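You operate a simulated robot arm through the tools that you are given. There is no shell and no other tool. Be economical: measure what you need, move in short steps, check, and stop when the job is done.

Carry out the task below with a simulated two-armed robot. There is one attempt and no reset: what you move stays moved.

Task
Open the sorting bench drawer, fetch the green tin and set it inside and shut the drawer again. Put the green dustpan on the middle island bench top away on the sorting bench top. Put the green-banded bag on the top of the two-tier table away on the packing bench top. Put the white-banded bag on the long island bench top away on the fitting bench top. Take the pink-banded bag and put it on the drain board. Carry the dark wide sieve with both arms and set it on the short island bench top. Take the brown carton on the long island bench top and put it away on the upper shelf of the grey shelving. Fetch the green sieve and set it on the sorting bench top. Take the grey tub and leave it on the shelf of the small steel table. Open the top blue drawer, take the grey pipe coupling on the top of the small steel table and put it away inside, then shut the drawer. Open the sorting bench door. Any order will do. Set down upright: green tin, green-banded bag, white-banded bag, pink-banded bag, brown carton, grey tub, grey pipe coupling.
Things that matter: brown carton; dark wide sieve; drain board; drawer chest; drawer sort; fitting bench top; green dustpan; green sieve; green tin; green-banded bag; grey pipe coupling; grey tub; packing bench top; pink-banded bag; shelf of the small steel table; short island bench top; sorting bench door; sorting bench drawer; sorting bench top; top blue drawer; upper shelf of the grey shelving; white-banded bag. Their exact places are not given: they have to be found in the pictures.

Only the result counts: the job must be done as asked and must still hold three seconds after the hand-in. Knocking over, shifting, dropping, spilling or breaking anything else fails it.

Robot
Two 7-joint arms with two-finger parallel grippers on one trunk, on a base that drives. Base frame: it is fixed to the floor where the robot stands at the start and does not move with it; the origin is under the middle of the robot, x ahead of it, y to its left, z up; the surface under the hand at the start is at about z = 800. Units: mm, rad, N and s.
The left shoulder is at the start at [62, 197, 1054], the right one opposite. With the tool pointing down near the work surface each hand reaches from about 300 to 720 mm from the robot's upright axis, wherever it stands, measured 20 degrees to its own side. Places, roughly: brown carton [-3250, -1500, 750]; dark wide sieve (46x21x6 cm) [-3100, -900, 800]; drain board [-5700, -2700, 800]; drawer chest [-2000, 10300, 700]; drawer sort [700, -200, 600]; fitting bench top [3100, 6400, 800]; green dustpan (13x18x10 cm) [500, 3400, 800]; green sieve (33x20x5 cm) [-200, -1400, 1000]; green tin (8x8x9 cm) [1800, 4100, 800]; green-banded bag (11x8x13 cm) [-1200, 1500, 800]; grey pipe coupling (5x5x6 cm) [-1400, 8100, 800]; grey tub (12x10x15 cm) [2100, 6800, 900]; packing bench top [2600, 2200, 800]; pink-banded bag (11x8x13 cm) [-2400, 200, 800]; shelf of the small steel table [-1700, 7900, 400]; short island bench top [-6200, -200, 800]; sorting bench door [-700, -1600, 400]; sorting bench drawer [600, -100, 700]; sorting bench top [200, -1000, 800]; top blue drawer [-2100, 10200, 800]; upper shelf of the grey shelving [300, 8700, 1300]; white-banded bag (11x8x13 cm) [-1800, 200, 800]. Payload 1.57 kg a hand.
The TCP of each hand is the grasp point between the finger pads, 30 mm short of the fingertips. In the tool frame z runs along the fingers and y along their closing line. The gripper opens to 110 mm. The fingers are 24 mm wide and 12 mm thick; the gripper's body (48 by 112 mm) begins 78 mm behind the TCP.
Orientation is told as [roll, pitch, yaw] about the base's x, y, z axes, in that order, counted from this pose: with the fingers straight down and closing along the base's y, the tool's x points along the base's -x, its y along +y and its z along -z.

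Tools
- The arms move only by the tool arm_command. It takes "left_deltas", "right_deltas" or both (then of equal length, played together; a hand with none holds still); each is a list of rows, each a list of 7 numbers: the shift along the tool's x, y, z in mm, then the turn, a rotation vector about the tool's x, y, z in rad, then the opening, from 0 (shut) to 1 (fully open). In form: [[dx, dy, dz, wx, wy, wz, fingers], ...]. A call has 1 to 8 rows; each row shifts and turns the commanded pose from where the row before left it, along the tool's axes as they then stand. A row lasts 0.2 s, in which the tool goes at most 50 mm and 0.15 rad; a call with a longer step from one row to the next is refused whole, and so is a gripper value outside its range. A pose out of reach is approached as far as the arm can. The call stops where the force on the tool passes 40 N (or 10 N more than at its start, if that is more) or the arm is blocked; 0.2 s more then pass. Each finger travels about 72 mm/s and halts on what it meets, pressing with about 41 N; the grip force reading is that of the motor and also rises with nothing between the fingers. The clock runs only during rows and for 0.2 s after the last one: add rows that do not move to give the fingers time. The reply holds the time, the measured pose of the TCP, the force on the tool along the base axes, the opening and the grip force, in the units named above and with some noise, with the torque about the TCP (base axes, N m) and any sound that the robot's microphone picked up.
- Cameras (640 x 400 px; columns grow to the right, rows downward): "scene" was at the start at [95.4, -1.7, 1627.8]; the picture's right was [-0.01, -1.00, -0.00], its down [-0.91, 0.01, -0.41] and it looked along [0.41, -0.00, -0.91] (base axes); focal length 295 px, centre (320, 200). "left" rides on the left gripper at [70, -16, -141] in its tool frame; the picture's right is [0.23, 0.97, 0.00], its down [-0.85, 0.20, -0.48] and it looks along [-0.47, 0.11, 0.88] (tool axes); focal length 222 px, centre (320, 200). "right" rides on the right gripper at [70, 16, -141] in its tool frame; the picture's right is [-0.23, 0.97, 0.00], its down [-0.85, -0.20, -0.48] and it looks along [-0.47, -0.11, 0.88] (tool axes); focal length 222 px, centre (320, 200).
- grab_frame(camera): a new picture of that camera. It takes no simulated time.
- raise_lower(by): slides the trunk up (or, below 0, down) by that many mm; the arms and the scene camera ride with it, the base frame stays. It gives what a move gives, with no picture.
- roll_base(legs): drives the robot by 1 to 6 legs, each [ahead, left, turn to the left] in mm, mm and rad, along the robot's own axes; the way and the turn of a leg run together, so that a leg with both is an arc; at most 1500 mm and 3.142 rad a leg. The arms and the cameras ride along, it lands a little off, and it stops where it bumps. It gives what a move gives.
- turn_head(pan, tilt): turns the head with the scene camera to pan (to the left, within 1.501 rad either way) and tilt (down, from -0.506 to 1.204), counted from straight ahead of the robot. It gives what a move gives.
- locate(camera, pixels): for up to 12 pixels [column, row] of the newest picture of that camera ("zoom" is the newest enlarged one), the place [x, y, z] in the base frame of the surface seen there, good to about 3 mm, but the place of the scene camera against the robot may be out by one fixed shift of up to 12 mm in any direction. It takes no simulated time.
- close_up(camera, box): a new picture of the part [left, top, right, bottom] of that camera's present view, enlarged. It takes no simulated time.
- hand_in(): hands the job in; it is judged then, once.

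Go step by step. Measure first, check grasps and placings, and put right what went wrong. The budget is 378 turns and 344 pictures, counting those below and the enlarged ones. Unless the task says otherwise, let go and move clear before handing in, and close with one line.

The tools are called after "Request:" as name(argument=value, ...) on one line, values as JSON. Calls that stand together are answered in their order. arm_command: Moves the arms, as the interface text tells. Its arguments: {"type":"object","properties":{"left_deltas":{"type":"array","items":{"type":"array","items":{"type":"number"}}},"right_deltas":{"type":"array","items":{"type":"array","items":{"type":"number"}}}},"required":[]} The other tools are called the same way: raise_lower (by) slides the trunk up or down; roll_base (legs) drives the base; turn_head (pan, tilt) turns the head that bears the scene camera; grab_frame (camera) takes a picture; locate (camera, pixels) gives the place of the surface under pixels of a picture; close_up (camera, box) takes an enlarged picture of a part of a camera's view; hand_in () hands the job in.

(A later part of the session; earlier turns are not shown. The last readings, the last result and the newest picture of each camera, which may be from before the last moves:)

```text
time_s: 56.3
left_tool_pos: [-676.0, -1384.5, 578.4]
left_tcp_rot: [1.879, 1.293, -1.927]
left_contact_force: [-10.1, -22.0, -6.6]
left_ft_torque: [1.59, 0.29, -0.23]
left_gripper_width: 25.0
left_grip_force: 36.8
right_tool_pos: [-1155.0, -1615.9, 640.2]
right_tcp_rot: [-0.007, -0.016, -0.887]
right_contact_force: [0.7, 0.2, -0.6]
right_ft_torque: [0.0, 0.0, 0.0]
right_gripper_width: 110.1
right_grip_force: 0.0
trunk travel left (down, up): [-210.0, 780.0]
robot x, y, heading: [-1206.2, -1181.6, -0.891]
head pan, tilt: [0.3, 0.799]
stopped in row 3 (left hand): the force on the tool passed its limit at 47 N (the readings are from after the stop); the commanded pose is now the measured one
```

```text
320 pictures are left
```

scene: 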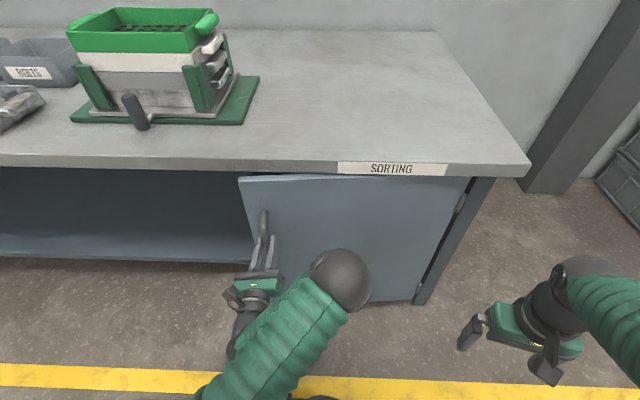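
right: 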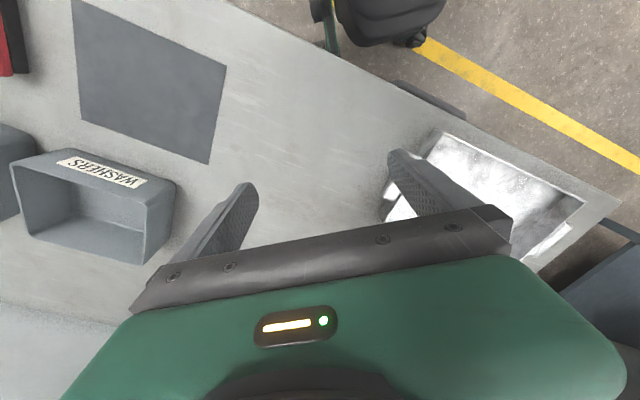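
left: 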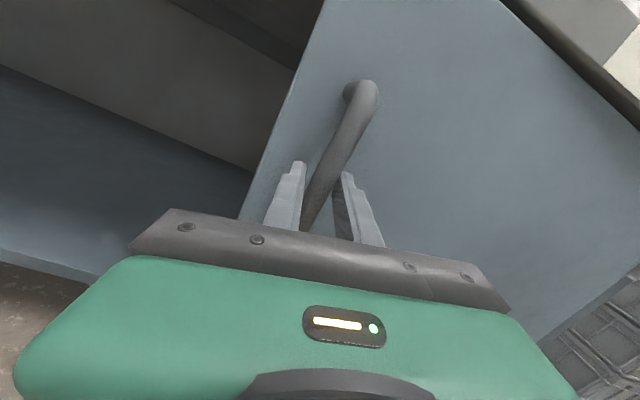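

The door is now ajar (its edge at (245,180-230) is out from the cabinet). I'll relax the grip, regrip and pull again.

Request:
arm_command(left_deltas=[[0, 0, 0, 0, 0, 0, 0.5], [0, 0, 8, 0, 0, 0, 0.5], [0, 0, 0, 0, 0, 0, 0], [0, 0, 0, 0, 0, 0, 0], [0, 0, 0, 0, 0, 0, 0]])

Request:
arm_command(left_deltas=[[0, 0, -12, 0, 0, 0, 0], [0, 0, -12, 0, 0, 0, 0], [0, 0, -12, 0, 0, 0, 0], [0, 0, -12, 0, 0, 0, 0], [0, 0, -12, 0, 0, 0, 0], [0, 0, -12, 0, 0, 0, 0]])

Request:
grab_frame(camera="scene")

Request:
grab_frame(camera="left")

```text
time_s: 57.5
left_tool_pos: [-671.2, -1386.7, 578.2]
left_tcp_rot: [1.896, 1.299, -1.908]
left_contact_force: [-13.2, -26.5, 7.8]
left_ft_torque: [0.74, -0.45, -0.18]
left_gripper_width: 24.3
left_grip_force: 35.9
right_tool_pos: [-1155.5, -1614.8, 638.2]
right_tcp_rot: [-0.003, -0.016, -0.887]
right_contact_force: [0.2, 0.2, -0.1]
right_ft_torque: [0.0, 0.03, 0.0]
right_gripper_width: 110.2
right_grip_force: 0.0
trunk travel left (down, up): [-210.0, 780.0]
robot x, y, heading: [-1204.0, -1177.7, -0.887]
head pan, tilt: [0.3, 0.799]
```

```text
time_s: 57.9
left_tool_pos: [-675.5, -1384.4, 577.7]
left_tcp_rot: [1.899, 1.285, -1.914]
left_contact_force: [-12.7, -26.7, 3.3]
left_ft_torque: [1.06, -0.14, -0.2]
left_gripper_width: 24.9
left_grip_force: 36.3
right_tool_pos: [-1152.6, -1613.8, 639.3]
right_tcp_rot: [-0.009, -0.017, -0.887]
right_contact_force: [0.2, 0.7, -0.5]
right_ft_torque: [0.01, -0.01, 0.01]
right_gripper_width: 110.0
right_grip_force: 0.1
trunk travel left (down, up): [-210.0, 780.0]
robot x, y, heading: [-1204.7, -1183.8, -0.89]
head pan, tilt: [0.3, 0.799]
stopped in row 1 (left hand): the force on the tool passed its limit at 43 N (the readings are from after the stop); the commanded pose is now the measured one
```

```text
319 pictures are left
```

scene: 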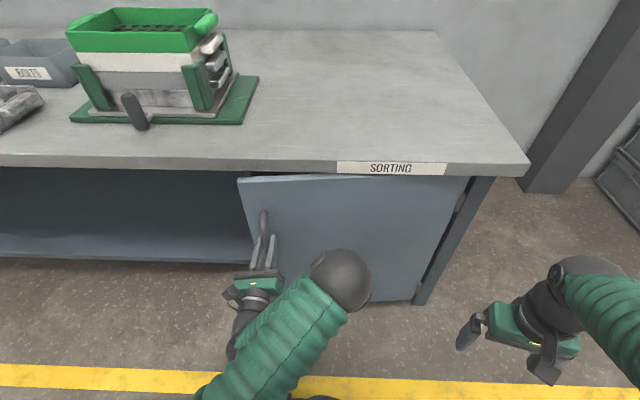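

```text
318 pictures are left
```

left: 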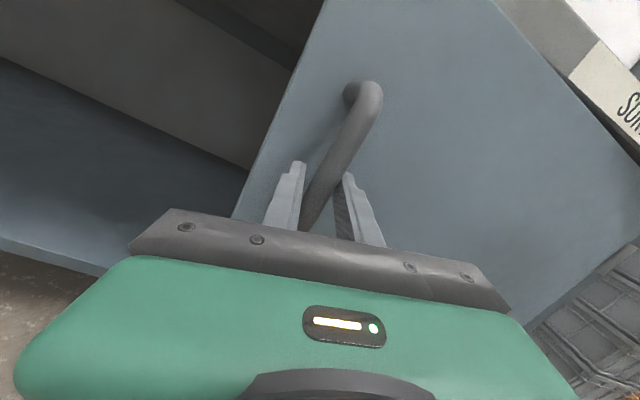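

The residual side force of (-13,-27) N shows the hand sits off-centre to the left of the bar. I'll open, shift right along +y, regrip and pull.

Request:
arm_command(left_deltas=[[0, 0, 0, 0, 0, 0, 0.4], [0, 8, 6, 0, 0, 0, 0.4], [0, 0, 0, 0, 0, 0, 0.4], [0, 0, 0, 0, 0, 0, 0], [0, 0, 0, 0, 0, 0, 0]])

Request:
arm_command(left_deltas=[[0, 3, -12, 0, 0, 0, 0], [0, 3, -12, 0, 0, 0, 0], [0, 3, -12, 0, 0, 0, 0], [0, 3, -12, 0, 0, 0, 0], [0, 4, -12, 0, 0, 0, 0], [0, 4, -12, 0, 0, 0, 0]])

```text
time_s: 59.1
left_tool_pos: [-671.2, -1386.4, 577.9]
left_tcp_rot: [1.878, 1.293, -1.913]
left_contact_force: [-5.8, -12.5, -9.7]
left_ft_torque: [0.27, -1.42, -0.16]
left_gripper_width: 24.8
left_grip_force: 36.2
right_tool_pos: [-1152.9, -1614.5, 637.7]
right_tcp_rot: [-0.009, -0.016, -0.887]
right_contact_force: [0.6, 0.1, -0.1]
right_ft_torque: [-0.02, 0.01, 0.02]
right_gripper_width: 110.0
right_grip_force: 0.1
trunk travel left (down, up): [-210.0, 780.0]
robot x, y, heading: [-1204.9, -1180.2, -0.892]
head pan, tilt: [0.3, 0.799]
```

```text
time_s: 60.5
left_tool_pos: [-712.7, -1368.3, 565.7]
left_tcp_rot: [1.94, 1.267, -1.808]
left_contact_force: [-1.8, -6.5, 27.1]
left_ft_torque: [0.8, -0.89, -0.06]
left_gripper_width: 25.5
left_grip_force: 36.7
left hand out of reach, approached as far as the arm can: row 2, 3, 4, 5, 6
right_tool_pos: [-1153.7, -1614.1, 643.7]
right_tcp_rot: [-0.008, -0.018, -0.886]
right_contact_force: [0.0, -0.3, -0.1]
right_ft_torque: [0.0, 0.02, -0.01]
right_gripper_width: 109.7
right_grip_force: 0.3
trunk travel left (down, up): [-210.0, 780.0]
robot x, y, heading: [-1203.1, -1180.7, -0.89]
head pan, tilt: [0.3, 0.799]
```

The handle has now come out about 85 mm. I'll continue with the base, rotating about the hinge.

Request:
roll_base(legs=[[-17, -71, 0.1], [-17, -71, 0.1]])

Request:
grab_frame(camera="scene")

```text
time_s: 61.2
left_tool_pos: [-710.5, -1369.8, 560.7]
left_tcp_rot: [1.961, 1.249, -1.78]
left_contact_force: [-1.3, -1.7, -7.2]
left_ft_torque: [0.43, -1.14, -0.02]
left_gripper_width: 25.6
left_grip_force: 36.7
right_tool_pos: [-1154.8, -1615.2, 637.6]
right_tcp_rot: [-0.008, -0.019, -0.875]
right_contact_force: [-0.1, 0.5, 0.2]
right_ft_torque: [0.01, -0.01, -0.03]
right_gripper_width: 110.1
right_grip_force: 0.1
trunk travel left (down, up): [-210.0, 780.0]
robot x, y, heading: [-1207.8, -1183.3, -0.88]
head pan, tilt: [0.3, 0.799]
stopped in leg 1: the force on the tool passed its limit at 50 N (the readings are from after the stop); the commanded pose is now the measured one
```

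```text
317 pictures are left
```

scene: 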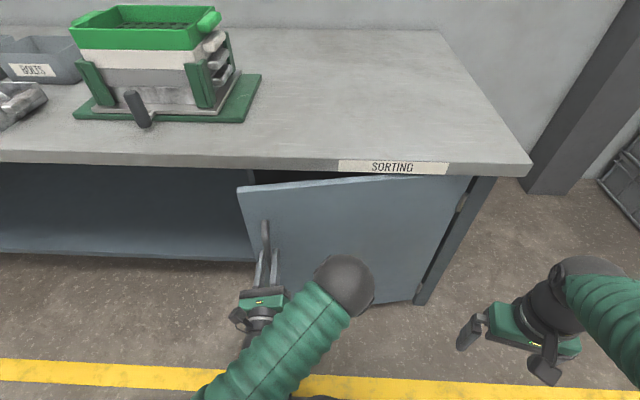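

The door is about 0.18 rad open. I'll measure its top edge to plan hooking it from behind with a downward hand.

Request:
locate(camera="scene", pixels=[[239, 190], [242, 200], [300, 186], [400, 180], [250, 183], [280, 183], [300, 172], [250, 170], [460, 178], [265, 240]])

Request:
close_up(camera="scene", box=[200, 140, 360, 240])

```text
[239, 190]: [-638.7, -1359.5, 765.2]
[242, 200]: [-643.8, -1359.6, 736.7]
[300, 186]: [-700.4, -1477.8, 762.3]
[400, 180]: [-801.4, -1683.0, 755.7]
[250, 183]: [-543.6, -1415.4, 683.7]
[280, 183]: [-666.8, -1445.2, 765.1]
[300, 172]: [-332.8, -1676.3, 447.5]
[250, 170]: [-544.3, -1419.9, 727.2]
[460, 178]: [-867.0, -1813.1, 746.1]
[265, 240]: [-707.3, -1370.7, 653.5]
```

```text
4.00 times, centred on (280, 190) of scene
```

zoom: 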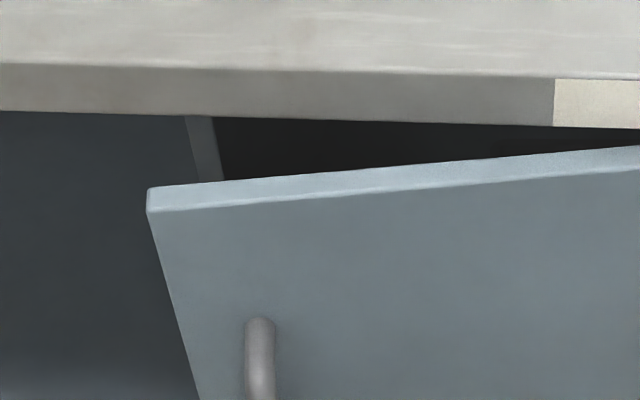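

The door top is at z 763 and 18 thick, with a 46 mm gap to the bench edge at the corner, so a finger from above can hook it. I'll release the left hand and back away.

Request:
arm_command(left_deltas=[[0, 0, 0, 0, 0, 0, 0.6], [0, 0, 0, 0, 0, 0, 0.6], [0, 0, 0, 0, 0, 0, 0.6]])

Request:
roll_base(legs=[[-240, -90, 0]])

Request:
raise_lower(by=400)

Request:
grab_frame(camera="scene")

```text
time_s: 62.0
left_tool_pos: [-710.9, -1369.3, 561.1]
left_tcp_rot: [1.955, 1.255, -1.785]
left_contact_force: [-0.9, 0.4, 0.1]
left_ft_torque: [-0.01, -0.01, -0.02]
left_gripper_width: 66.0
left_grip_force: 0.1
right_tool_pos: [-1154.5, -1612.9, 640.8]
right_tcp_rot: [-0.01, -0.019, -0.874]
right_contact_force: [-0.3, 0.1, -0.5]
right_ft_torque: [0.0, -0.03, 0.04]
right_gripper_width: 110.1
right_grip_force: 0.0
trunk travel left (down, up): [-210.0, 780.0]
robot x, y, heading: [-1207.5, -1180.3, -0.882]
head pan, tilt: [0.3, 0.799]
```

```text
time_s: 63.9
left_tool_pos: [-934.1, -1237.6, 561.7]
left_tcp_rot: [1.958, 1.252, -1.779]
left_contact_force: [-0.6, 0.2, 0.3]
left_ft_torque: [0.02, -0.01, 0.0]
left_gripper_width: 66.0
left_grip_force: 0.1
right_tool_pos: [-1376.0, -1485.6, 641.1]
right_tcp_rot: [-0.011, -0.018, -0.874]
right_contact_force: [-0.3, 0.5, -0.4]
right_ft_torque: [0.01, -0.01, 0.0]
right_gripper_width: 109.9
right_grip_force: 0.0
trunk travel left (down, up): [-210.0, 780.0]
robot x, y, heading: [-1437.5, -1055.9, -0.878]
head pan, tilt: [0.3, 0.799]
```

```text
time_s: 67.7
left_tool_pos: [-933.4, -1238.1, 963.5]
left_tcp_rot: [1.96, 1.249, -1.774]
left_contact_force: [0.7, -0.2, -0.6]
left_ft_torque: [0.01, -0.01, -0.02]
left_gripper_width: 66.0
left_grip_force: 0.0
right_tool_pos: [-1377.3, -1486.8, 1040.6]
right_tcp_rot: [-0.011, -0.018, -0.874]
right_contact_force: [-0.7, 0.8, 0.3]
right_ft_torque: [-0.02, -0.01, 0.02]
right_gripper_width: 109.8
right_grip_force: 0.0
trunk travel left (down, up): [-610.0, 380.0]
robot x, y, heading: [-1436.2, -1052.1, -0.874]
head pan, tilt: [0.3, 0.799]
```

```text
315 pictures are left
```

scene: 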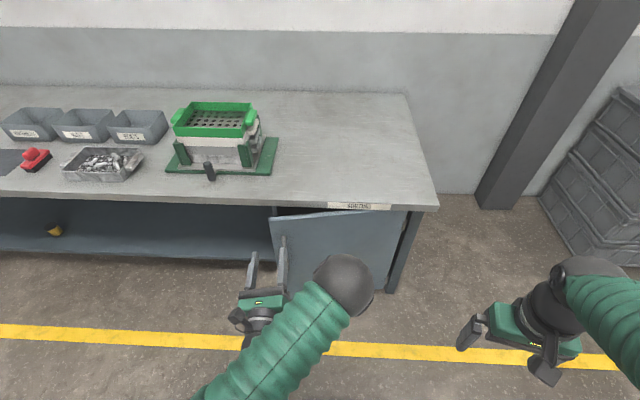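

The door stays ajar. I'll turn the left hand back to pointing down by reversing the turns.

Request:
arm_command(left_deltas=[[0, 0, 0, 0, 0, -0.141, 1], [0, 0, 0, 0, 0, -0.141, 1], [0, 0, 0, 0, 0, -0.141, 1], [0, 0, 0, 0, 0, -0.141, 1], [0, 0, 0, 0, 0, -0.141, 1], [0, 0, 0, 0, 0, -0.141, 1], [0, 0, 0, 0, 0, -0.141, 1], [0, 0, 0, 0, 0, -0.141, 1]])

Request:
arm_command(left_deltas=[[0, 0, 0, 0, 0, -0.141, 1], [0, 0, 0, 0.0864, 0.0864, -0.0864, 1], [0, 0, 0, 0.0864, 0.0864, -0.0864, 1], [0, 0, 0, 0.0864, 0.0864, -0.0864, 1], [0, 0, 0, 0.0864, 0.0864, -0.0864, 1], [0, 0, 0, 0.0864, 0.0864, -0.0864, 1], [0, 0, 0, 0.0864, 0.0864, -0.0864, 1], [0, 0, 0, 0.0864, 0.0864, -0.0864, 1]])

Request:
arm_command(left_deltas=[[0, 0, 0, 0.0864, 0.0864, -0.0864, 1], [0, 0, 0, 0.0864, 0.0864, -0.0864, 1], [0, 0, 0, 0.0864, 0.0864, -0.0864, 1], [0, 0, 0, 0.0864, 0.0864, -0.0864, 1], [0, 0, 0, 0.0864, 0.0864, -0.0864, 1], [0, 0, 0, 0.0864, 0.0864, -0.0864, 1], [0, 0, 0, 0.0864, 0.0864, -0.0864, 1]])

```text
time_s: 69.5
left_tool_pos: [-933.8, -1239.2, 961.6]
left_tcp_rot: [1.691, 0.141, -2.133]
left_contact_force: [-0.6, -0.3, 0.4]
left_ft_torque: [-0.02, -0.01, -0.04]
left_gripper_width: 110.0
left_grip_force: 0.0
right_tool_pos: [-1376.6, -1486.0, 1041.4]
right_tcp_rot: [-0.011, -0.018, -0.873]
right_contact_force: [-0.2, 0.0, -0.2]
right_ft_torque: [-0.03, -0.01, 0.02]
right_gripper_width: 109.9
right_grip_force: 0.0
trunk travel left (down, up): [-610.0, 380.0]
robot x, y, heading: [-1434.8, -1051.6, -0.878]
head pan, tilt: [0.3, 0.799]
```

```text
time_s: 71.3
left_tool_pos: [-927.1, -1251.8, 950.7]
left_tcp_rot: [0.877, -0.421, -1.4]
left_contact_force: [-0.1, -0.2, -0.3]
left_ft_torque: [0.0, 0.0, -0.02]
left_gripper_width: 109.9
left_grip_force: 0.2
left hand out of reach, approached as far as the arm can: row 2, 3, 4
right_tool_pos: [-1375.8, -1486.8, 1040.4]
right_tcp_rot: [-0.011, -0.019, -0.872]
right_contact_force: [-0.6, 0.7, -0.4]
right_ft_torque: [0.03, 0.0, 0.0]
right_gripper_width: 109.9
right_grip_force: 0.0
trunk travel left (down, up): [-610.0, 380.0]
robot x, y, heading: [-1435.5, -1053.8, -0.882]
head pan, tilt: [0.3, 0.799]
```

```text
time_s: 72.9
left_tool_pos: [-924.9, -1249.9, 949.8]
left_tcp_rot: [0.002, -0.118, -0.579]
left_contact_force: [-0.1, 0.0, -1.1]
left_ft_torque: [-0.02, 0.02, 0.03]
left_gripper_width: 109.8
left_grip_force: 0.0
right_tool_pos: [-1374.3, -1487.5, 1040.0]
right_tcp_rot: [-0.009, -0.016, -0.873]
right_contact_force: [-0.1, 0.3, 0.5]
right_ft_torque: [0.0, 0.02, -0.02]
right_gripper_width: 109.9
right_grip_force: 0.1
trunk travel left (down, up): [-610.0, 380.0]
robot x, y, heading: [-1432.8, -1055.1, -0.876]
head pan, tilt: [0.3, 0.799]
```

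The left hand is nearly straight down. I'll trim its tilt and yaw and tuck it back and up.

Request:
arm_command(left_deltas=[[0, 0, 0, 0, 0.118, 0, 1], [0, 0, 0, 0, 0, 0.148, 1], [0, 0, 0, 0, 0, 0.148, 1], [35, 0, -35, 0, 0, 0, 1], [35, 0, -35, 0, 0, 0, 1], [35, 0, -35, 0, 0, 0, 1], [35, 0, -30, 0, 0, 0, 1]], right_deltas=[[0, 0, 0, 0, 0, 0, 0.5], [0, 0, 0, 0, 0, 0, 0], [0, 0, 0, 0, 0, 0, 0], [0, 0, 0, 0, 0, 0, 0], [0, 0, 0, 0, 0, 0, 0], [0, 0, 0, 0, 0, 0, 0], [0, 0, 0, 0, 0, 0, 0]])

```text
time_s: 74.5
left_tool_pos: [-1018.4, -1142.7, 1085.1]
left_tcp_rot: [0.003, -0.003, -0.875]
left_contact_force: [-0.4, -0.2, -0.9]
left_ft_torque: [-0.02, -0.06, -0.01]
left_gripper_width: 110.2
left_grip_force: 0.0
right_tool_pos: [-1377.3, -1483.8, 1042.1]
right_tcp_rot: [-0.01, -0.021, -0.873]
right_contact_force: [-0.1, 0.3, -0.1]
right_ft_torque: [-0.02, -0.01, 0.0]
right_gripper_width: 0.0
right_grip_force: 21.2
trunk travel left (down, up): [-610.0, 380.0]
robot x, y, heading: [-1436.9, -1054.1, -0.879]
head pan, tilt: [0.3, 0.799]
```

Both hands are clean now. I'll drive so the right hand (closed) is above the gap behind the door's top corner.

Request:
roll_base(legs=[[0, 558, 0], [320, 0, 0], [42, 0, 0.239]])

Request:
turn_head(pan=-0.35, tilt=1.0)

Request:
grab_frame(camera="scene")

Request:
grab_frame(camera="right")

```text
time_s: 80.3
left_tool_pos: [-339.8, -963.0, 1084.9]
left_tcp_rot: [0.006, 0.0, -0.627]
left_contact_force: [0.0, -0.8, 0.2]
left_ft_torque: [0.02, 0.01, 0.0]
left_gripper_width: 109.9
left_grip_force: 0.1
right_tool_pos: [-605.0, -1381.3, 1041.3]
right_tcp_rot: [-0.009, -0.016, -0.623]
right_contact_force: [1.1, -0.8, -0.3]
right_ft_torque: [0.03, -0.01, -0.01]
right_gripper_width: 0.0
right_grip_force: 21.3
trunk travel left (down, up): [-610.0, 380.0]
robot x, y, heading: [-766.4, -975.7, -0.631]
head pan, tilt: [0.3, 0.799]
```

```text
time_s: 81.3
left_tool_pos: [-339.9, -960.8, 1083.1]
left_tcp_rot: [0.005, 0.002, -0.627]
left_contact_force: [0.0, -0.5, -0.2]
left_ft_torque: [0.0, 0.01, 0.0]
left_gripper_width: 109.9
left_grip_force: 0.0
right_tool_pos: [-606.4, -1380.3, 1041.4]
right_tcp_rot: [-0.011, -0.021, -0.624]
right_contact_force: [0.2, 0.1, 0.3]
right_ft_torque: [-0.02, 0.0, 0.0]
right_gripper_width: 0.0
right_grip_force: 20.9
trunk travel left (down, up): [-610.0, 380.0]
robot x, y, heading: [-767.9, -976.5, -0.635]
head pan, tilt: [-0.351, 1.0]
```

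```text
314 pictures are left
```

scene: 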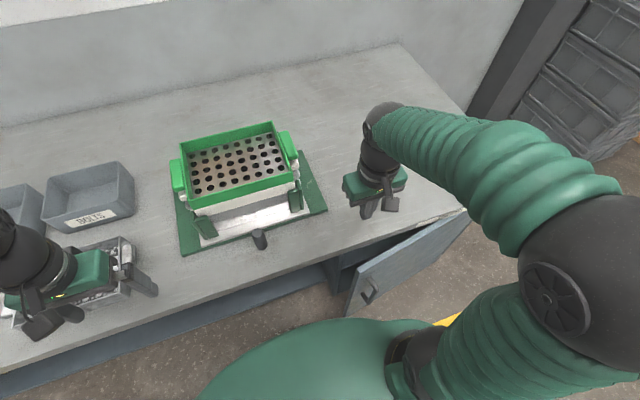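

```text
313 pictures are left
```

right: 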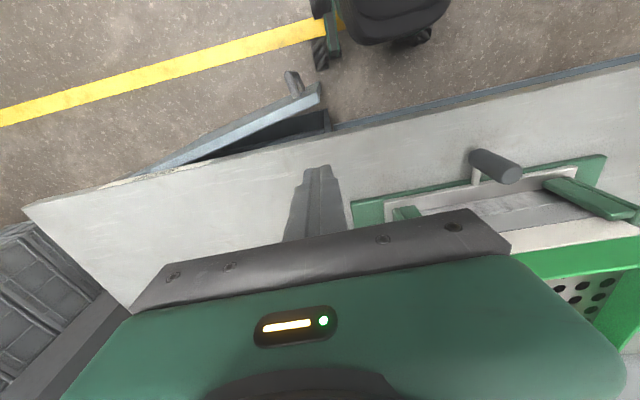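

The right picture shows the ajar door's corner at (320,90) and the bench edge near (325,128). I'll measure the gap from here.

Request:
locate(camera="right", pixels=[[319, 88], [317, 103], [325, 131], [285, 141], [280, 115], [270, 122], [250, 130], [300, 120]])

Request:
close_up(camera="right", box=[200, 60, 360, 160])

```text
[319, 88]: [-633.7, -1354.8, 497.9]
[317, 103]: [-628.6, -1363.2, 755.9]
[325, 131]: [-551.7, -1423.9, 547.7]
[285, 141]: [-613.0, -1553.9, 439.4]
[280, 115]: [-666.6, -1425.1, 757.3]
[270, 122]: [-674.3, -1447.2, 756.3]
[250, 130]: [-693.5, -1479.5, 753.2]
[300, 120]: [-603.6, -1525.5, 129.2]
```

```text
4.00 times, centred on (280, 110) of right
```

zoom: 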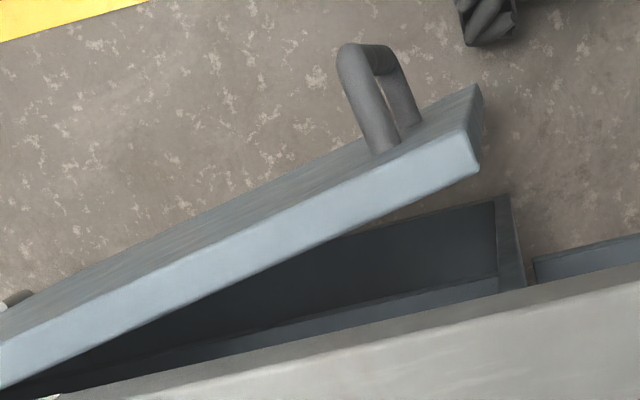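

Request:
locate(camera="zoom", pixels=[[450, 320], [300, 350], [530, 300], [470, 165], [400, 190], [330, 235]])

```text
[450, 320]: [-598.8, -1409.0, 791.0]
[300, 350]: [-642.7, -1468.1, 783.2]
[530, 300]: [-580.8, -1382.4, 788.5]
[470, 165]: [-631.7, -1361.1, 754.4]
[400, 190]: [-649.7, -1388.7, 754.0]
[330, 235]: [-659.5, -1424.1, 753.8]
```

The gap is about 48 mm near the corner, so the target for the right TCP is about (-624,-1402). I'll shift 28 to the right and descend 278.

Request:
arm_command(right_deltas=[[1, -28, 30, 0, 0.02, 0, 0], [0, 0, 40, 0, 0, 0, 0], [0, 0, 40, 0, 0, 0, 0], [0, 0, 40, 0, 0, 0, 0], [0, 0, 40, 0, 0, 0, 0], [0, 0, 40, 0, 0, 0, 0], [0, 0, 40, 0, 0, 0, 0]])

Request:
grab_frame(camera="right")

Request:
grab_frame(camera="scene")

```text
time_s: 82.9
left_tool_pos: [-339.8, -962.3, 1082.3]
left_tcp_rot: [0.004, 0.002, -0.627]
left_contact_force: [-0.2, 0.4, -0.1]
left_ft_torque: [0.02, 0.01, 0.02]
left_gripper_width: 109.7
left_grip_force: 0.1
right_tool_pos: [-624.6, -1407.3, 770.0]
right_tcp_rot: [-0.01, 0.002, -0.623]
right_contact_force: [0.5, -0.2, 0.0]
right_ft_torque: [0.01, -0.01, 0.02]
right_gripper_width: 0.0
right_grip_force: 21.3
trunk travel left (down, up): [-610.0, 380.0]
robot x, y, heading: [-768.1, -979.7, -0.629]
head pan, tilt: [-0.351, 1.0]
```

```text
311 pictures are left
```

right: 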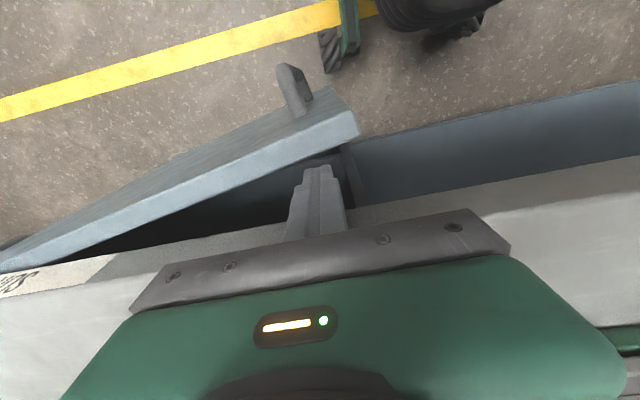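

```text
310 pictures are left
```

scene: 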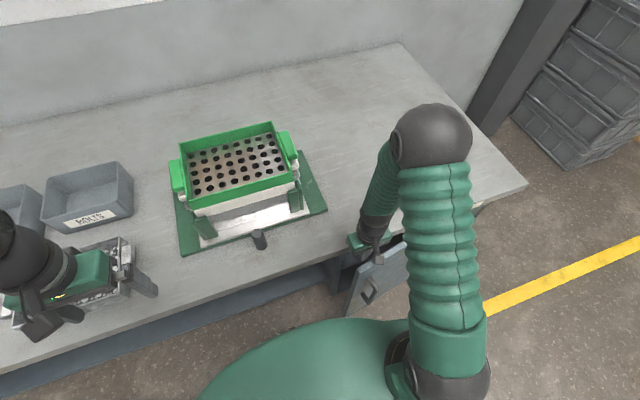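

The finger is in the gap. I'll lower 15 more and pull toward the robot with a slight drift to the right.

Request:
arm_command(right_deltas=[[0, 0, 15, 0, 0, 0, 0], [18, -3, 0, 0, 0, 0, 0], [18, -4, 0, 0, 0, 0, 0], [18, -5, 0, 0, 0, 0, 0], [18, -6, 0, 0, 0, 0, 0], [18, -7, 0, 0, 0, 0, 0], [18, -8, 0, 0, 0, 0, 0], [18, -9, 0, 0, 0, 0, 0]])

Request:
grab_frame(camera="right")

```text
time_s: 84.7
left_tool_pos: [-341.0, -962.6, 1082.8]
left_tcp_rot: [0.006, 0.0, -0.626]
left_contact_force: [0.3, 0.1, 0.3]
left_ft_torque: [0.01, -0.01, -0.03]
left_gripper_width: 109.8
left_grip_force: 0.1
right_tool_pos: [-749.1, -1370.0, 754.3]
right_tcp_rot: [-0.01, 0.003, -0.623]
right_contact_force: [-0.4, -0.1, 0.3]
right_ft_torque: [0.01, 0.01, 0.0]
right_gripper_width: 0.0
right_grip_force: 21.0
right hand out of reach, approached as far as the arm can: row 8
trunk travel left (down, up): [-610.0, 380.0]
robot x, y, heading: [-765.8, -976.5, -0.63]
head pan, tilt: [-0.351, 1.0]
```

```text
309 pictures are left
```

right: 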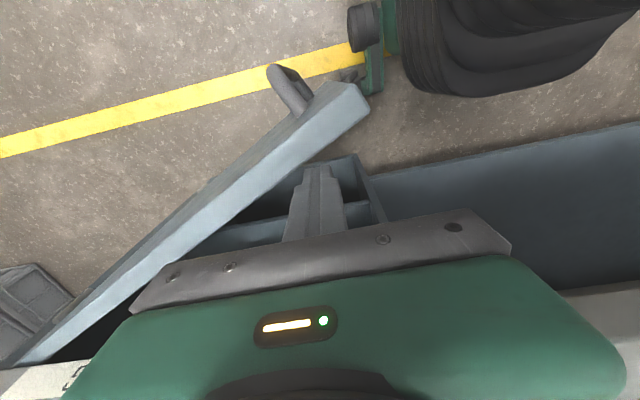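

The door is about 35 degrees open. I'll sweep on along the hinge arc by driving the base back and to the right.

Request:
roll_base(legs=[[-173, -114, 0], [-104, -162, 0], [-29, -118, 0]])

Request:
grab_frame(camera="scene")

```text
time_s: 88.4
left_tool_pos: [-809.2, -1083.6, 1077.4]
left_tcp_rot: [-0.014, 0.0, -0.623]
left_contact_force: [-0.1, -0.3, 0.1]
left_ft_torque: [-0.06, 0.0, 0.03]
left_gripper_width: 110.0
left_grip_force: 0.1
right_tool_pos: [-1218.2, -1498.7, 758.8]
right_tcp_rot: [-0.029, 0.004, -0.621]
right_contact_force: [0.3, -0.2, 0.7]
right_ft_torque: [-0.05, 0.06, 0.01]
right_gripper_width: 0.0
right_grip_force: 21.3
trunk travel left (down, up): [-610.0, 380.0]
robot x, y, heading: [-1245.9, -1113.5, -0.625]
head pan, tilt: [-0.351, 1.0]
```

```text
308 pictures are left
```

scene: 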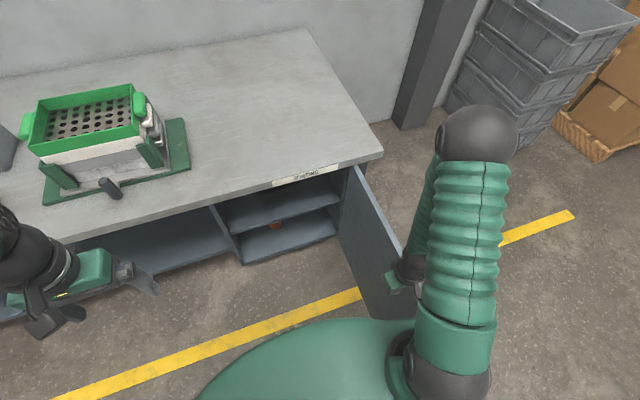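

The door stands about 90 degrees open. I'll lift the right hand clear and drive to face the sieve stack.

Request:
arm_command(right_deltas=[[0, 10, -30, 0, 0, 0, 0], [0, 0, -40, 0, 0, 0, 0], [0, 0, -40, 0, 0, 0, 0], [0, 0, -45, 0, 0, 0, 0.3], [0, 0, -45, 0, 0, 0, 0.6], [-30, 20, -45, 0, 0, 0, 1], [-30, 30, -45, 0, 0, 0, 1], [-20, 20, -30, 0, 0, 0, 1]])

Request:
raise_lower(by=80)

Request:
roll_base(legs=[[0, 415, 0], [366, 0, 0]])

Request:
turn_head(pan=0, tilt=1.0)

Request:
close_up(camera="scene", box=[160, 60, 480, 260])

Request:
grab_frame(camera="left")

Request:
grab_frame(camera="right")

```text
refused: row 6 steps farther than a row can; nothing moved
```

```text
time_s: 89.5
left_tool_pos: [-829.0, -1112.1, 1166.4]
left_tcp_rot: [0.016, 0.0, -0.623]
left_contact_force: [0.9, 0.6, 0.9]
left_ft_torque: [0.01, -0.02, 0.0]
left_gripper_width: 110.0
left_grip_force: 0.1
right_tool_pos: [-1232.8, -1519.2, 830.8]
right_tcp_rot: [0.004, 0.003, -0.622]
right_contact_force: [-0.5, -0.4, 0.0]
right_ft_torque: [0.02, -0.03, -0.02]
right_gripper_width: 0.0
right_grip_force: 21.2
trunk travel left (down, up): [-690.0, 300.0]
robot x, y, heading: [-1249.9, -1119.2, -0.626]
head pan, tilt: [-0.351, 1.0]
```

```text
time_s: 94.0
left_tool_pos: [-287.4, -980.4, 1164.4]
left_tcp_rot: [0.006, -0.001, -0.62]
left_contact_force: [-0.5, 0.3, 0.4]
left_ft_torque: [0.02, 0.03, 0.01]
left_gripper_width: 110.0
left_grip_force: 0.0
right_tool_pos: [-691.2, -1390.8, 832.9]
right_tcp_rot: [-0.007, 0.001, -0.619]
right_contact_force: [-0.8, -0.7, 0.0]
right_ft_torque: [0.03, 0.01, 0.0]
right_gripper_width: 0.0
right_grip_force: 21.1
trunk travel left (down, up): [-690.0, 300.0]
robot x, y, heading: [-711.7, -997.0, -0.626]
head pan, tilt: [-0.351, 1.0]
```

```text
time_s: 94.8
left_tool_pos: [-286.0, -981.8, 1163.8]
left_tcp_rot: [0.007, 0.001, -0.62]
left_contact_force: [-0.2, 0.3, 0.4]
left_ft_torque: [0.01, 0.01, 0.02]
left_gripper_width: 110.0
left_grip_force: 0.1
right_tool_pos: [-690.2, -1392.8, 833.5]
right_tcp_rot: [-0.005, 0.002, -0.619]
right_contact_force: [-0.3, 0.4, -0.1]
right_ft_torque: [0.02, -0.01, 0.02]
right_gripper_width: 0.0
right_grip_force: 21.3
trunk travel left (down, up): [-690.0, 300.0]
robot x, y, heading: [-711.9, -996.4, -0.626]
head pan, tilt: [0.0, 1.0]
```

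```text
2.00 times, centred on (320, 160) of scene
```

zoom: 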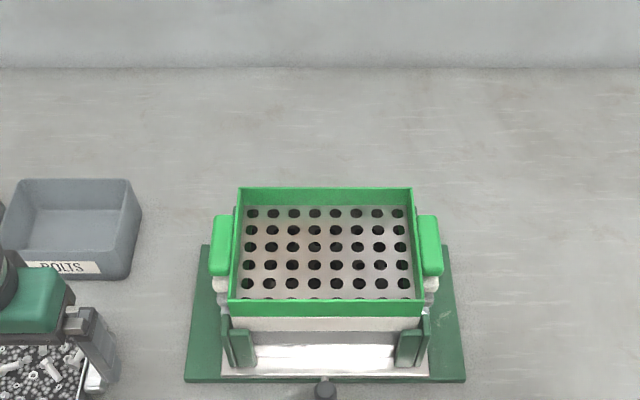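

```text
306 pictures are left
```

left: 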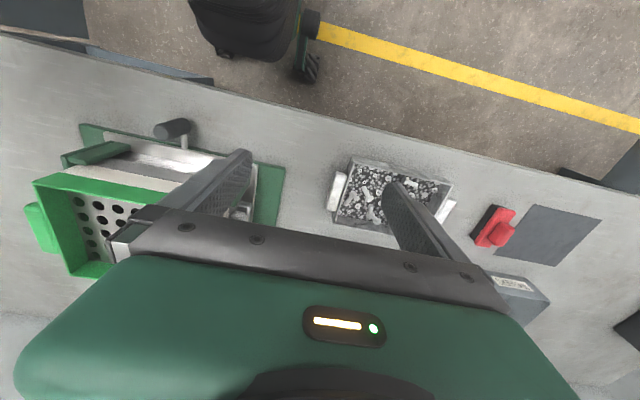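

```text
305 pictures are left
```

right: 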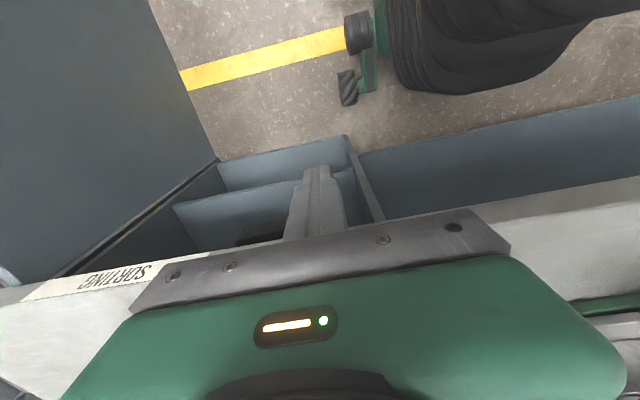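

The sieve has end tabs at zoom (222,245) and (430,245). I'll measure tabs and rim.

Request:
locate(camera="zoom", pixels=[[222, 222], [222, 262], [215, 240], [232, 240], [430, 222], [432, 262], [440, 240], [420, 240], [325, 196], [325, 308], [238, 200], [325, 250]])

Request:
arm_command(right_deltas=[[0, 0, -40, 0, 0, 0, 0], [0, 0, -45, 0, 0, 0, 0], [0, 0, -45, 0, 0, 0, 0.3], [0, 0, -45, 0, 0, 0, 0.6], [0, 0, -45, 0, 0, 0, 0.8], [-20, 20, -40, 0, 0, 0, 1], [-20, 20, -40, 0, 0, 0, 1], [-20, 20, -30, 0, 0, 0, 1]])

```text
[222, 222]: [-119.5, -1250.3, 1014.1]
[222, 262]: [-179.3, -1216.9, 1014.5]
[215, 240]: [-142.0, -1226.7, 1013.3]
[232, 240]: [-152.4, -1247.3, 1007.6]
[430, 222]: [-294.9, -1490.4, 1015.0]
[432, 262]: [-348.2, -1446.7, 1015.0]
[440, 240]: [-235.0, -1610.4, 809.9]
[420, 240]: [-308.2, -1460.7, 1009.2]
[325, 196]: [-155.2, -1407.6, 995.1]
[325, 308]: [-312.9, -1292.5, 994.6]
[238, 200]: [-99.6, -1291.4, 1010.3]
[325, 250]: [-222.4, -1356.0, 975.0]
```

```text
time_s: 96.6
left_tool_pos: [-285.0, -981.5, 1164.0]
left_tcp_rot: [0.008, 0.003, -0.62]
left_contact_force: [0.5, -0.4, 0.0]
left_ft_torque: [-0.04, 0.02, -0.04]
left_gripper_width: 109.9
left_grip_force: 0.1
right_tool_pos: [-592.9, -1401.4, 1156.4]
right_tcp_rot: [-0.003, 0.004, -0.618]
right_contact_force: [-0.3, -0.1, -0.4]
right_ft_torque: [-0.01, 0.0, -0.03]
right_gripper_width: 109.7
right_grip_force: 0.1
right hand out of reach, approached as far as the arm can: row 1, 2, 3
trunk travel left (down, up): [-690.0, 300.0]
robot x, y, heading: [-710.9, -997.6, -0.628]
head pan, tilt: [0.0, 1.0]
```

The tabs are centred at about (-149,-1233) and (-322,-1468), top z 1014. I'll bring both hands above them.

Request:
arm_command(left_deltas=[[-43, -21, 0, 0, 0, 0, 1], [-43, -21, 0, 0, 0, 0, 1], [-43, -21, 0, 0, 0, 0, 1], [-43, -21, 0, 0, 0, 0, 1], [-43, -21, 0, 0, 0, 0, 1], [-43, -20, 0, 0, 0, 0, 1], [0, 0, 30, 0, 0, 0, 1], [0, 0, 30, 0, 0, 0, 1]], right_deltas=[[-43, 18, 0, 0, 0, 0, 1], [-43, 18, 0, 0, 0, 0, 1], [-43, 18, 0, 0, 0, 0, 1], [-43, 18, 0, 0, 0, 0, 1], [-43, 18, 0, 0, 0, 0, 1], [-43, 18, 0, 0, 0, 0, 1], [0, 0, 26, 0, 0, 0, 1], [0, 0, 26, 0, 0, 0, 1]])

Request:
close_up(camera="scene", box=[160, 60, 480, 260])

Request:
grab_frame(camera="left")

Request:
grab_frame(camera="right")

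```text
time_s: 98.4
left_tool_pos: [-148.0, -1231.7, 1100.5]
left_tcp_rot: [0.008, 0.001, -0.62]
left_contact_force: [-0.1, 0.2, -0.2]
left_ft_torque: [-0.04, 0.05, 0.01]
left_gripper_width: 109.8
left_grip_force: 0.2
right_tool_pos: [-318.9, -1463.2, 1103.8]
right_tcp_rot: [-0.007, 0.004, -0.619]
right_contact_force: [1.0, 0.3, -0.8]
right_ft_torque: [0.0, 0.0, -0.01]
right_gripper_width: 109.9
right_grip_force: 0.0
trunk travel left (down, up): [-690.0, 300.0]
robot x, y, heading: [-712.7, -995.6, -0.623]
head pan, tilt: [0.0, 1.0]
```

```text
2.00 times, centred on (320, 160) of scene
```

zoom: 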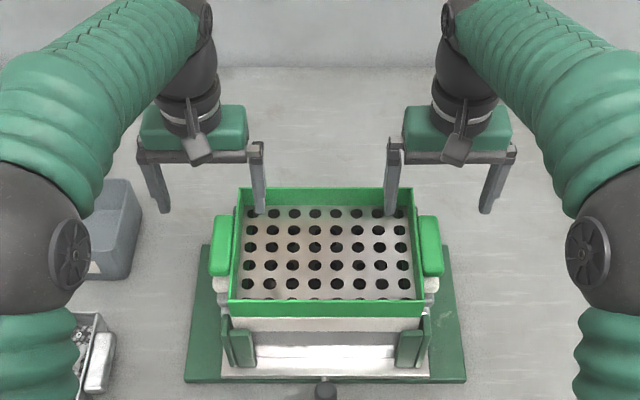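

```text
303 pictures are left
```

left: 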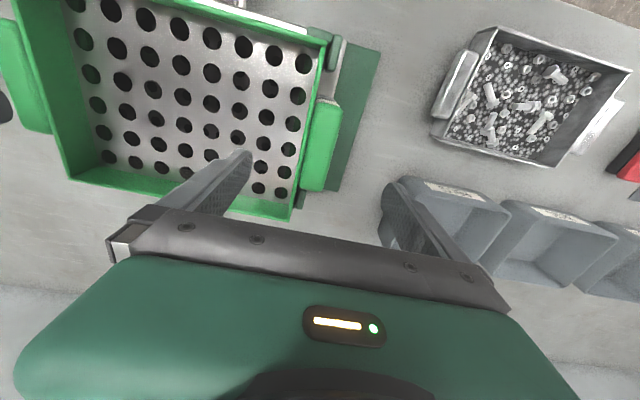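

```text
302 pictures are left
```

right: 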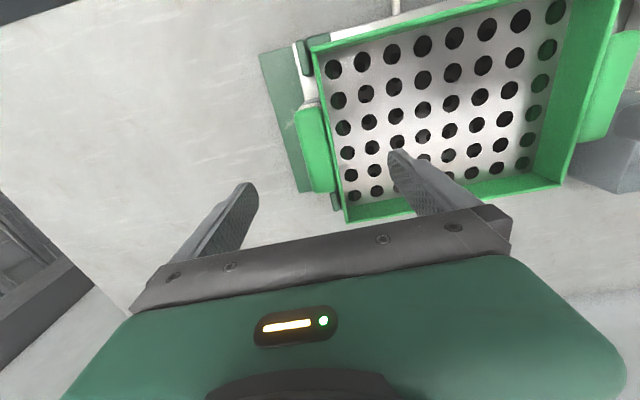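

The fingers straddle both tabs. I'll measure the tabs with the hand cameras to remove any offset of the scene camera.

Request:
locate(camera="left", pixels=[[330, 110], [318, 180], [340, 140], [310, 140], [304, 150], [345, 125]])

Request:
locate(camera="right", pixels=[[305, 115], [322, 185], [302, 150], [325, 150], [333, 150], [340, 190]])

```text
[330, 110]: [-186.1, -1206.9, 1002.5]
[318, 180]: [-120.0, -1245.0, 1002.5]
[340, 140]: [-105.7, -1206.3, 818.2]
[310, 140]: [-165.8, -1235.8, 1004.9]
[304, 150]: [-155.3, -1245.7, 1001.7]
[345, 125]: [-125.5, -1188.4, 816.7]
```

```text
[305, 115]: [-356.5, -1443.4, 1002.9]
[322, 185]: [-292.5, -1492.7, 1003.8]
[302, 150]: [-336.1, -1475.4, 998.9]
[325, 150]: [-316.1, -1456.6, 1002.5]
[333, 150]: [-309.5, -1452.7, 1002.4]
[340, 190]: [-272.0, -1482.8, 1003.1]
```

True tab height is z 1003 (the scene camera reads about 11 mm high). I'll descend to TCP z 1004 and close both hands.

Request:
arm_command(left_deltas=[[0, 0, 32, 0, 0, 0, 1], [0, 0, 32, 0, 0, 0, 1], [0, 0, 32, 0, 0, 0, 1], [0, 0, 0, 0, 0, 0, 0.5], [0, 0, 0, 0, 0, 0, 0.2], [0, 0, 0, 0, 0, 0, 0], [0, 0, 0, 0, 0, 0, 0], [0, 0, 0, 0, 0, 0, 0]], right_deltas=[[0, 0, 33, 0, 0, 0, 1], [0, 0, 33, 0, 0, 0, 1], [0, 0, 33, 0, 0, 0, 1], [0, 0, 0, 0, 0, 0, 0.5], [0, 0, 0, 0, 0, 0, 0.2], [0, 0, 0, 0, 0, 0, 0], [0, 0, 0, 0, 0, 0, 0], [0, 0, 0, 0, 0, 0, 0]])

Request:
close_up(camera="scene", box=[160, 60, 480, 260])

```text
time_s: 100.2
left_tool_pos: [-148.8, -1234.7, 1004.7]
left_tcp_rot: [0.006, 0.001, -0.619]
left_contact_force: [-5.0, -3.7, 1.6]
left_ft_torque: [-0.54, 0.31, -0.4]
left_gripper_width: 36.7
left_grip_force: 40.5
right_tool_pos: [-319.1, -1464.8, 1006.0]
right_tcp_rot: [-0.005, 0.003, -0.62]
right_contact_force: [6.3, 3.9, 0.5]
right_ft_torque: [0.67, -0.09, -0.42]
right_gripper_width: 36.4
right_grip_force: 41.1
trunk travel left (down, up): [-690.0, 300.0]
robot x, y, heading: [-707.4, -996.0, -0.625]
head pan, tilt: [0.0, 1.0]
```

```text
2.00 times, centred on (320, 160) of scene
```

zoom: 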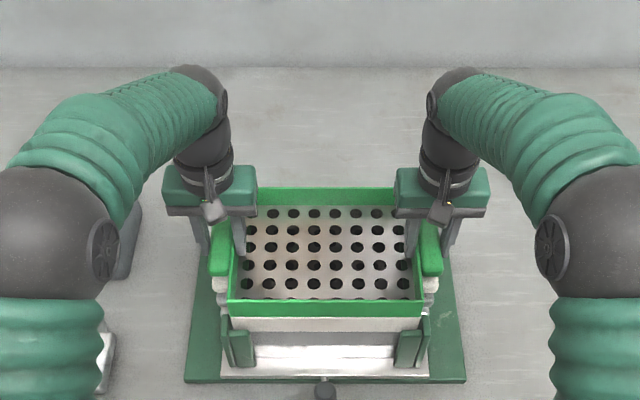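

Both tabs are gripped (about 36 mm each). I'll lift with the trunk, shift right with base and arms, and set down on the free area.

Request:
raise_lower(by=80)

Request:
close_up(camera="scene", box=[160, 60, 480, 260])

Request:
roll_base(legs=[[0, -330, 0]])

Request:
arm_command(left_deltas=[[0, -26, 0, 0, 0, 0, 0], [0, -26, 0, 0, 0, 0, 0], [0, -26, 0, 0, 0, 0, 0], [0, -26, 0, 0, 0, 0, 0], [0, -26, 0, 0, 0, 0, 0]], right_deltas=[[0, -26, 0, 0, 0, 0, 0], [0, -26, 0, 0, 0, 0, 0], [0, -26, 0, 0, 0, 0, 0], [0, -26, 0, 0, 0, 0, 0], [0, -26, 0, 0, 0, 0, 0]])

Request:
grab_frame(camera="scene")

```text
time_s: 101.4
left_tool_pos: [-148.0, -1233.4, 1086.0]
left_tcp_rot: [0.009, 0.002, -0.62]
left_contact_force: [-11.0, -9.3, -0.8]
left_ft_torque: [-0.62, 0.53, -0.34]
left_gripper_width: 36.6
left_grip_force: 40.5
right_tool_pos: [-317.6, -1465.8, 1085.0]
right_tcp_rot: [-0.007, 0.001, -0.617]
right_contact_force: [10.8, 8.3, -1.5]
right_ft_torque: [0.44, -0.4, -0.5]
right_gripper_width: 36.4
right_grip_force: 41.0
trunk travel left (down, up): [-770.0, 220.0]
robot x, y, heading: [-708.5, -997.2, -0.628]
head pan, tilt: [0.0, 1.0]
```

```text
2.00 times, centred on (320, 160) of scene
```

zoom: 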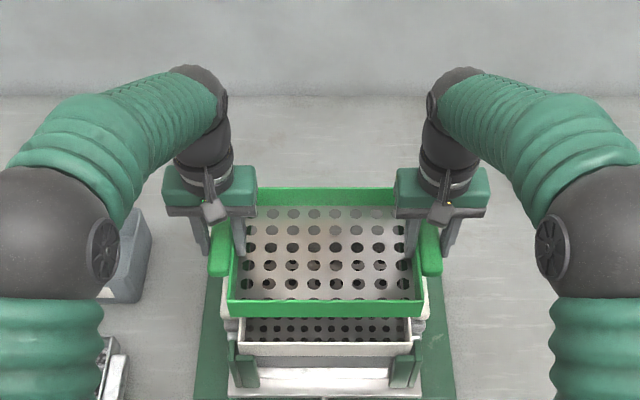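

```text
time_s: 103.6
left_tool_pos: [-332.4, -1489.2, 1085.2]
left_tcp_rot: [-0.004, 0.002, -0.612]
left_contact_force: [-12.9, -13.1, -0.3]
left_ft_torque: [-0.34, 1.09, -0.4]
left_gripper_width: 36.7
left_grip_force: 41.2
right_tool_pos: [-500.8, -1721.9, 1086.1]
right_tcp_rot: [-0.015, 0.001, -0.611]
right_contact_force: [14.4, 15.5, -3.0]
right_ft_torque: [-0.01, -0.91, -0.43]
right_gripper_width: 36.7
right_grip_force: 40.9
trunk travel left (down, up): [-770.0, 220.0]
robot x, y, heading: [-900.0, -1264.6, -0.617]
head pan, tilt: [0.0, 1.0]
```

```text
time_s: 104.8
left_tool_pos: [-421.9, -1610.6, 1084.3]
left_tcp_rot: [0.009, -0.002, -0.613]
left_contact_force: [-7.4, -4.1, 5.0]
left_ft_torque: [-1.04, 0.64, -0.37]
left_gripper_width: 36.7
left_grip_force: 40.4
right_tool_pos: [-589.1, -1843.8, 1083.7]
right_tcp_rot: [0.004, 0.0, -0.61]
right_contact_force: [7.5, 4.6, -6.1]
right_ft_torque: [-0.29, 0.34, -0.58]
right_gripper_width: 36.7
right_grip_force: 41.0
trunk travel left (down, up): [-770.0, 220.0]
robot x, y, heading: [-902.4, -1262.0, -0.618]
head pan, tilt: [0.0, 1.0]
```

```text
299 pictures are left
```

scene: 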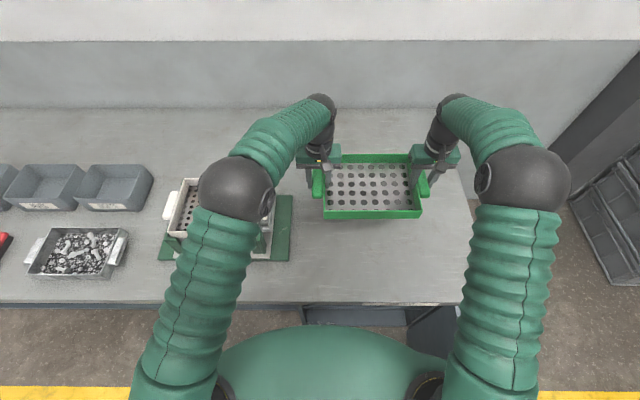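

The sieve is above free bench. Before lowering I'll check where the left elbow is relative to the stack.

Request:
locate(camera="scene", pixels=[[235, 170], [235, 190], [260, 150], [210, 205], [255, 230], [180, 210], [280, 215], [450, 170]])

```text
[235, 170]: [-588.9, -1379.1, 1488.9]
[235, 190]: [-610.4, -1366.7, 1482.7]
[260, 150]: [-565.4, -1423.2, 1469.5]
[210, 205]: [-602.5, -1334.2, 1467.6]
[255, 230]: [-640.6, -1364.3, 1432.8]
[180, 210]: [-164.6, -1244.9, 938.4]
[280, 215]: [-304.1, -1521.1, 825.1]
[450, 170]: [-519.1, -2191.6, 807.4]
```

The elbow is high (z about 1490), so lowering is safe. I'll lower by 226 with the trunk.

Request:
raise_lower(by=-224)

Request:
arm_command(left_deltas=[[0, 0, 4, 0, 0, 0, 0], [0, 0, 4, 0, 0, 0, 0], [0, 0, 3, 0, 0, 0, 0]], right_deltas=[[0, 0, 4, 0, 0, 0, 0], [0, 0, 4, 0, 0, 0, 0], [0, 0, 3, 0, 0, 0, 0]])

Request:
close_up(camera="scene", box=[160, 60, 480, 260])

```text
time_s: 107.2
left_tool_pos: [-417.0, -1604.8, 860.3]
left_tcp_rot: [0.007, 0.001, -0.613]
left_contact_force: [-13.3, -16.5, 3.5]
left_ft_torque: [-1.04, 0.59, -0.29]
left_gripper_width: 36.7
left_grip_force: 40.9
right_tool_pos: [-586.2, -1837.0, 861.2]
right_tcp_rot: [0.0, 0.0, -0.612]
right_contact_force: [14.1, 16.1, -5.9]
right_ft_torque: [-0.06, 0.19, -0.31]
right_gripper_width: 36.4
right_grip_force: 41.4
trunk travel left (down, up): [-546.0, 444.0]
robot x, y, heading: [-903.5, -1261.0, -0.621]
head pan, tilt: [0.0, 1.0]
```

```text
time_s: 108.0
left_tool_pos: [-418.6, -1605.2, 851.9]
left_tcp_rot: [0.004, -0.005, -0.612]
left_contact_force: [-14.9, -17.6, 15.1]
left_ft_torque: [-0.44, 1.27, -0.51]
left_gripper_width: 36.6
left_grip_force: 41.4
right_tool_pos: [-584.4, -1836.8, 852.5]
right_tcp_rot: [-0.001, -0.005, -0.612]
right_contact_force: [15.8, 13.2, -2.0]
right_ft_torque: [0.44, 0.09, -0.48]
right_gripper_width: 36.5
right_grip_force: 40.7
trunk travel left (down, up): [-546.0, 444.0]
robot x, y, heading: [-901.3, -1263.3, -0.616]
head pan, tilt: [0.0, 1.0]
```

```text
2.00 times, centred on (320, 160) of scene
```

zoom: 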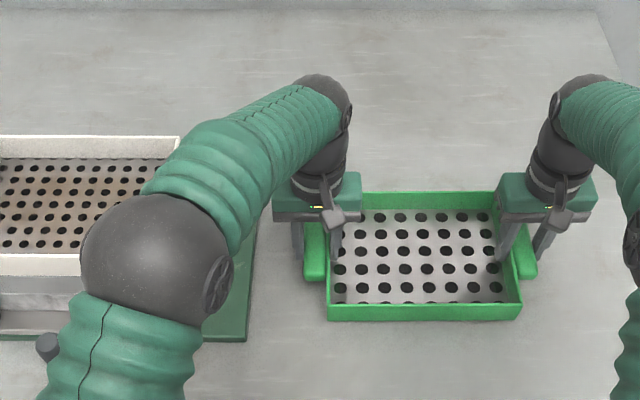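

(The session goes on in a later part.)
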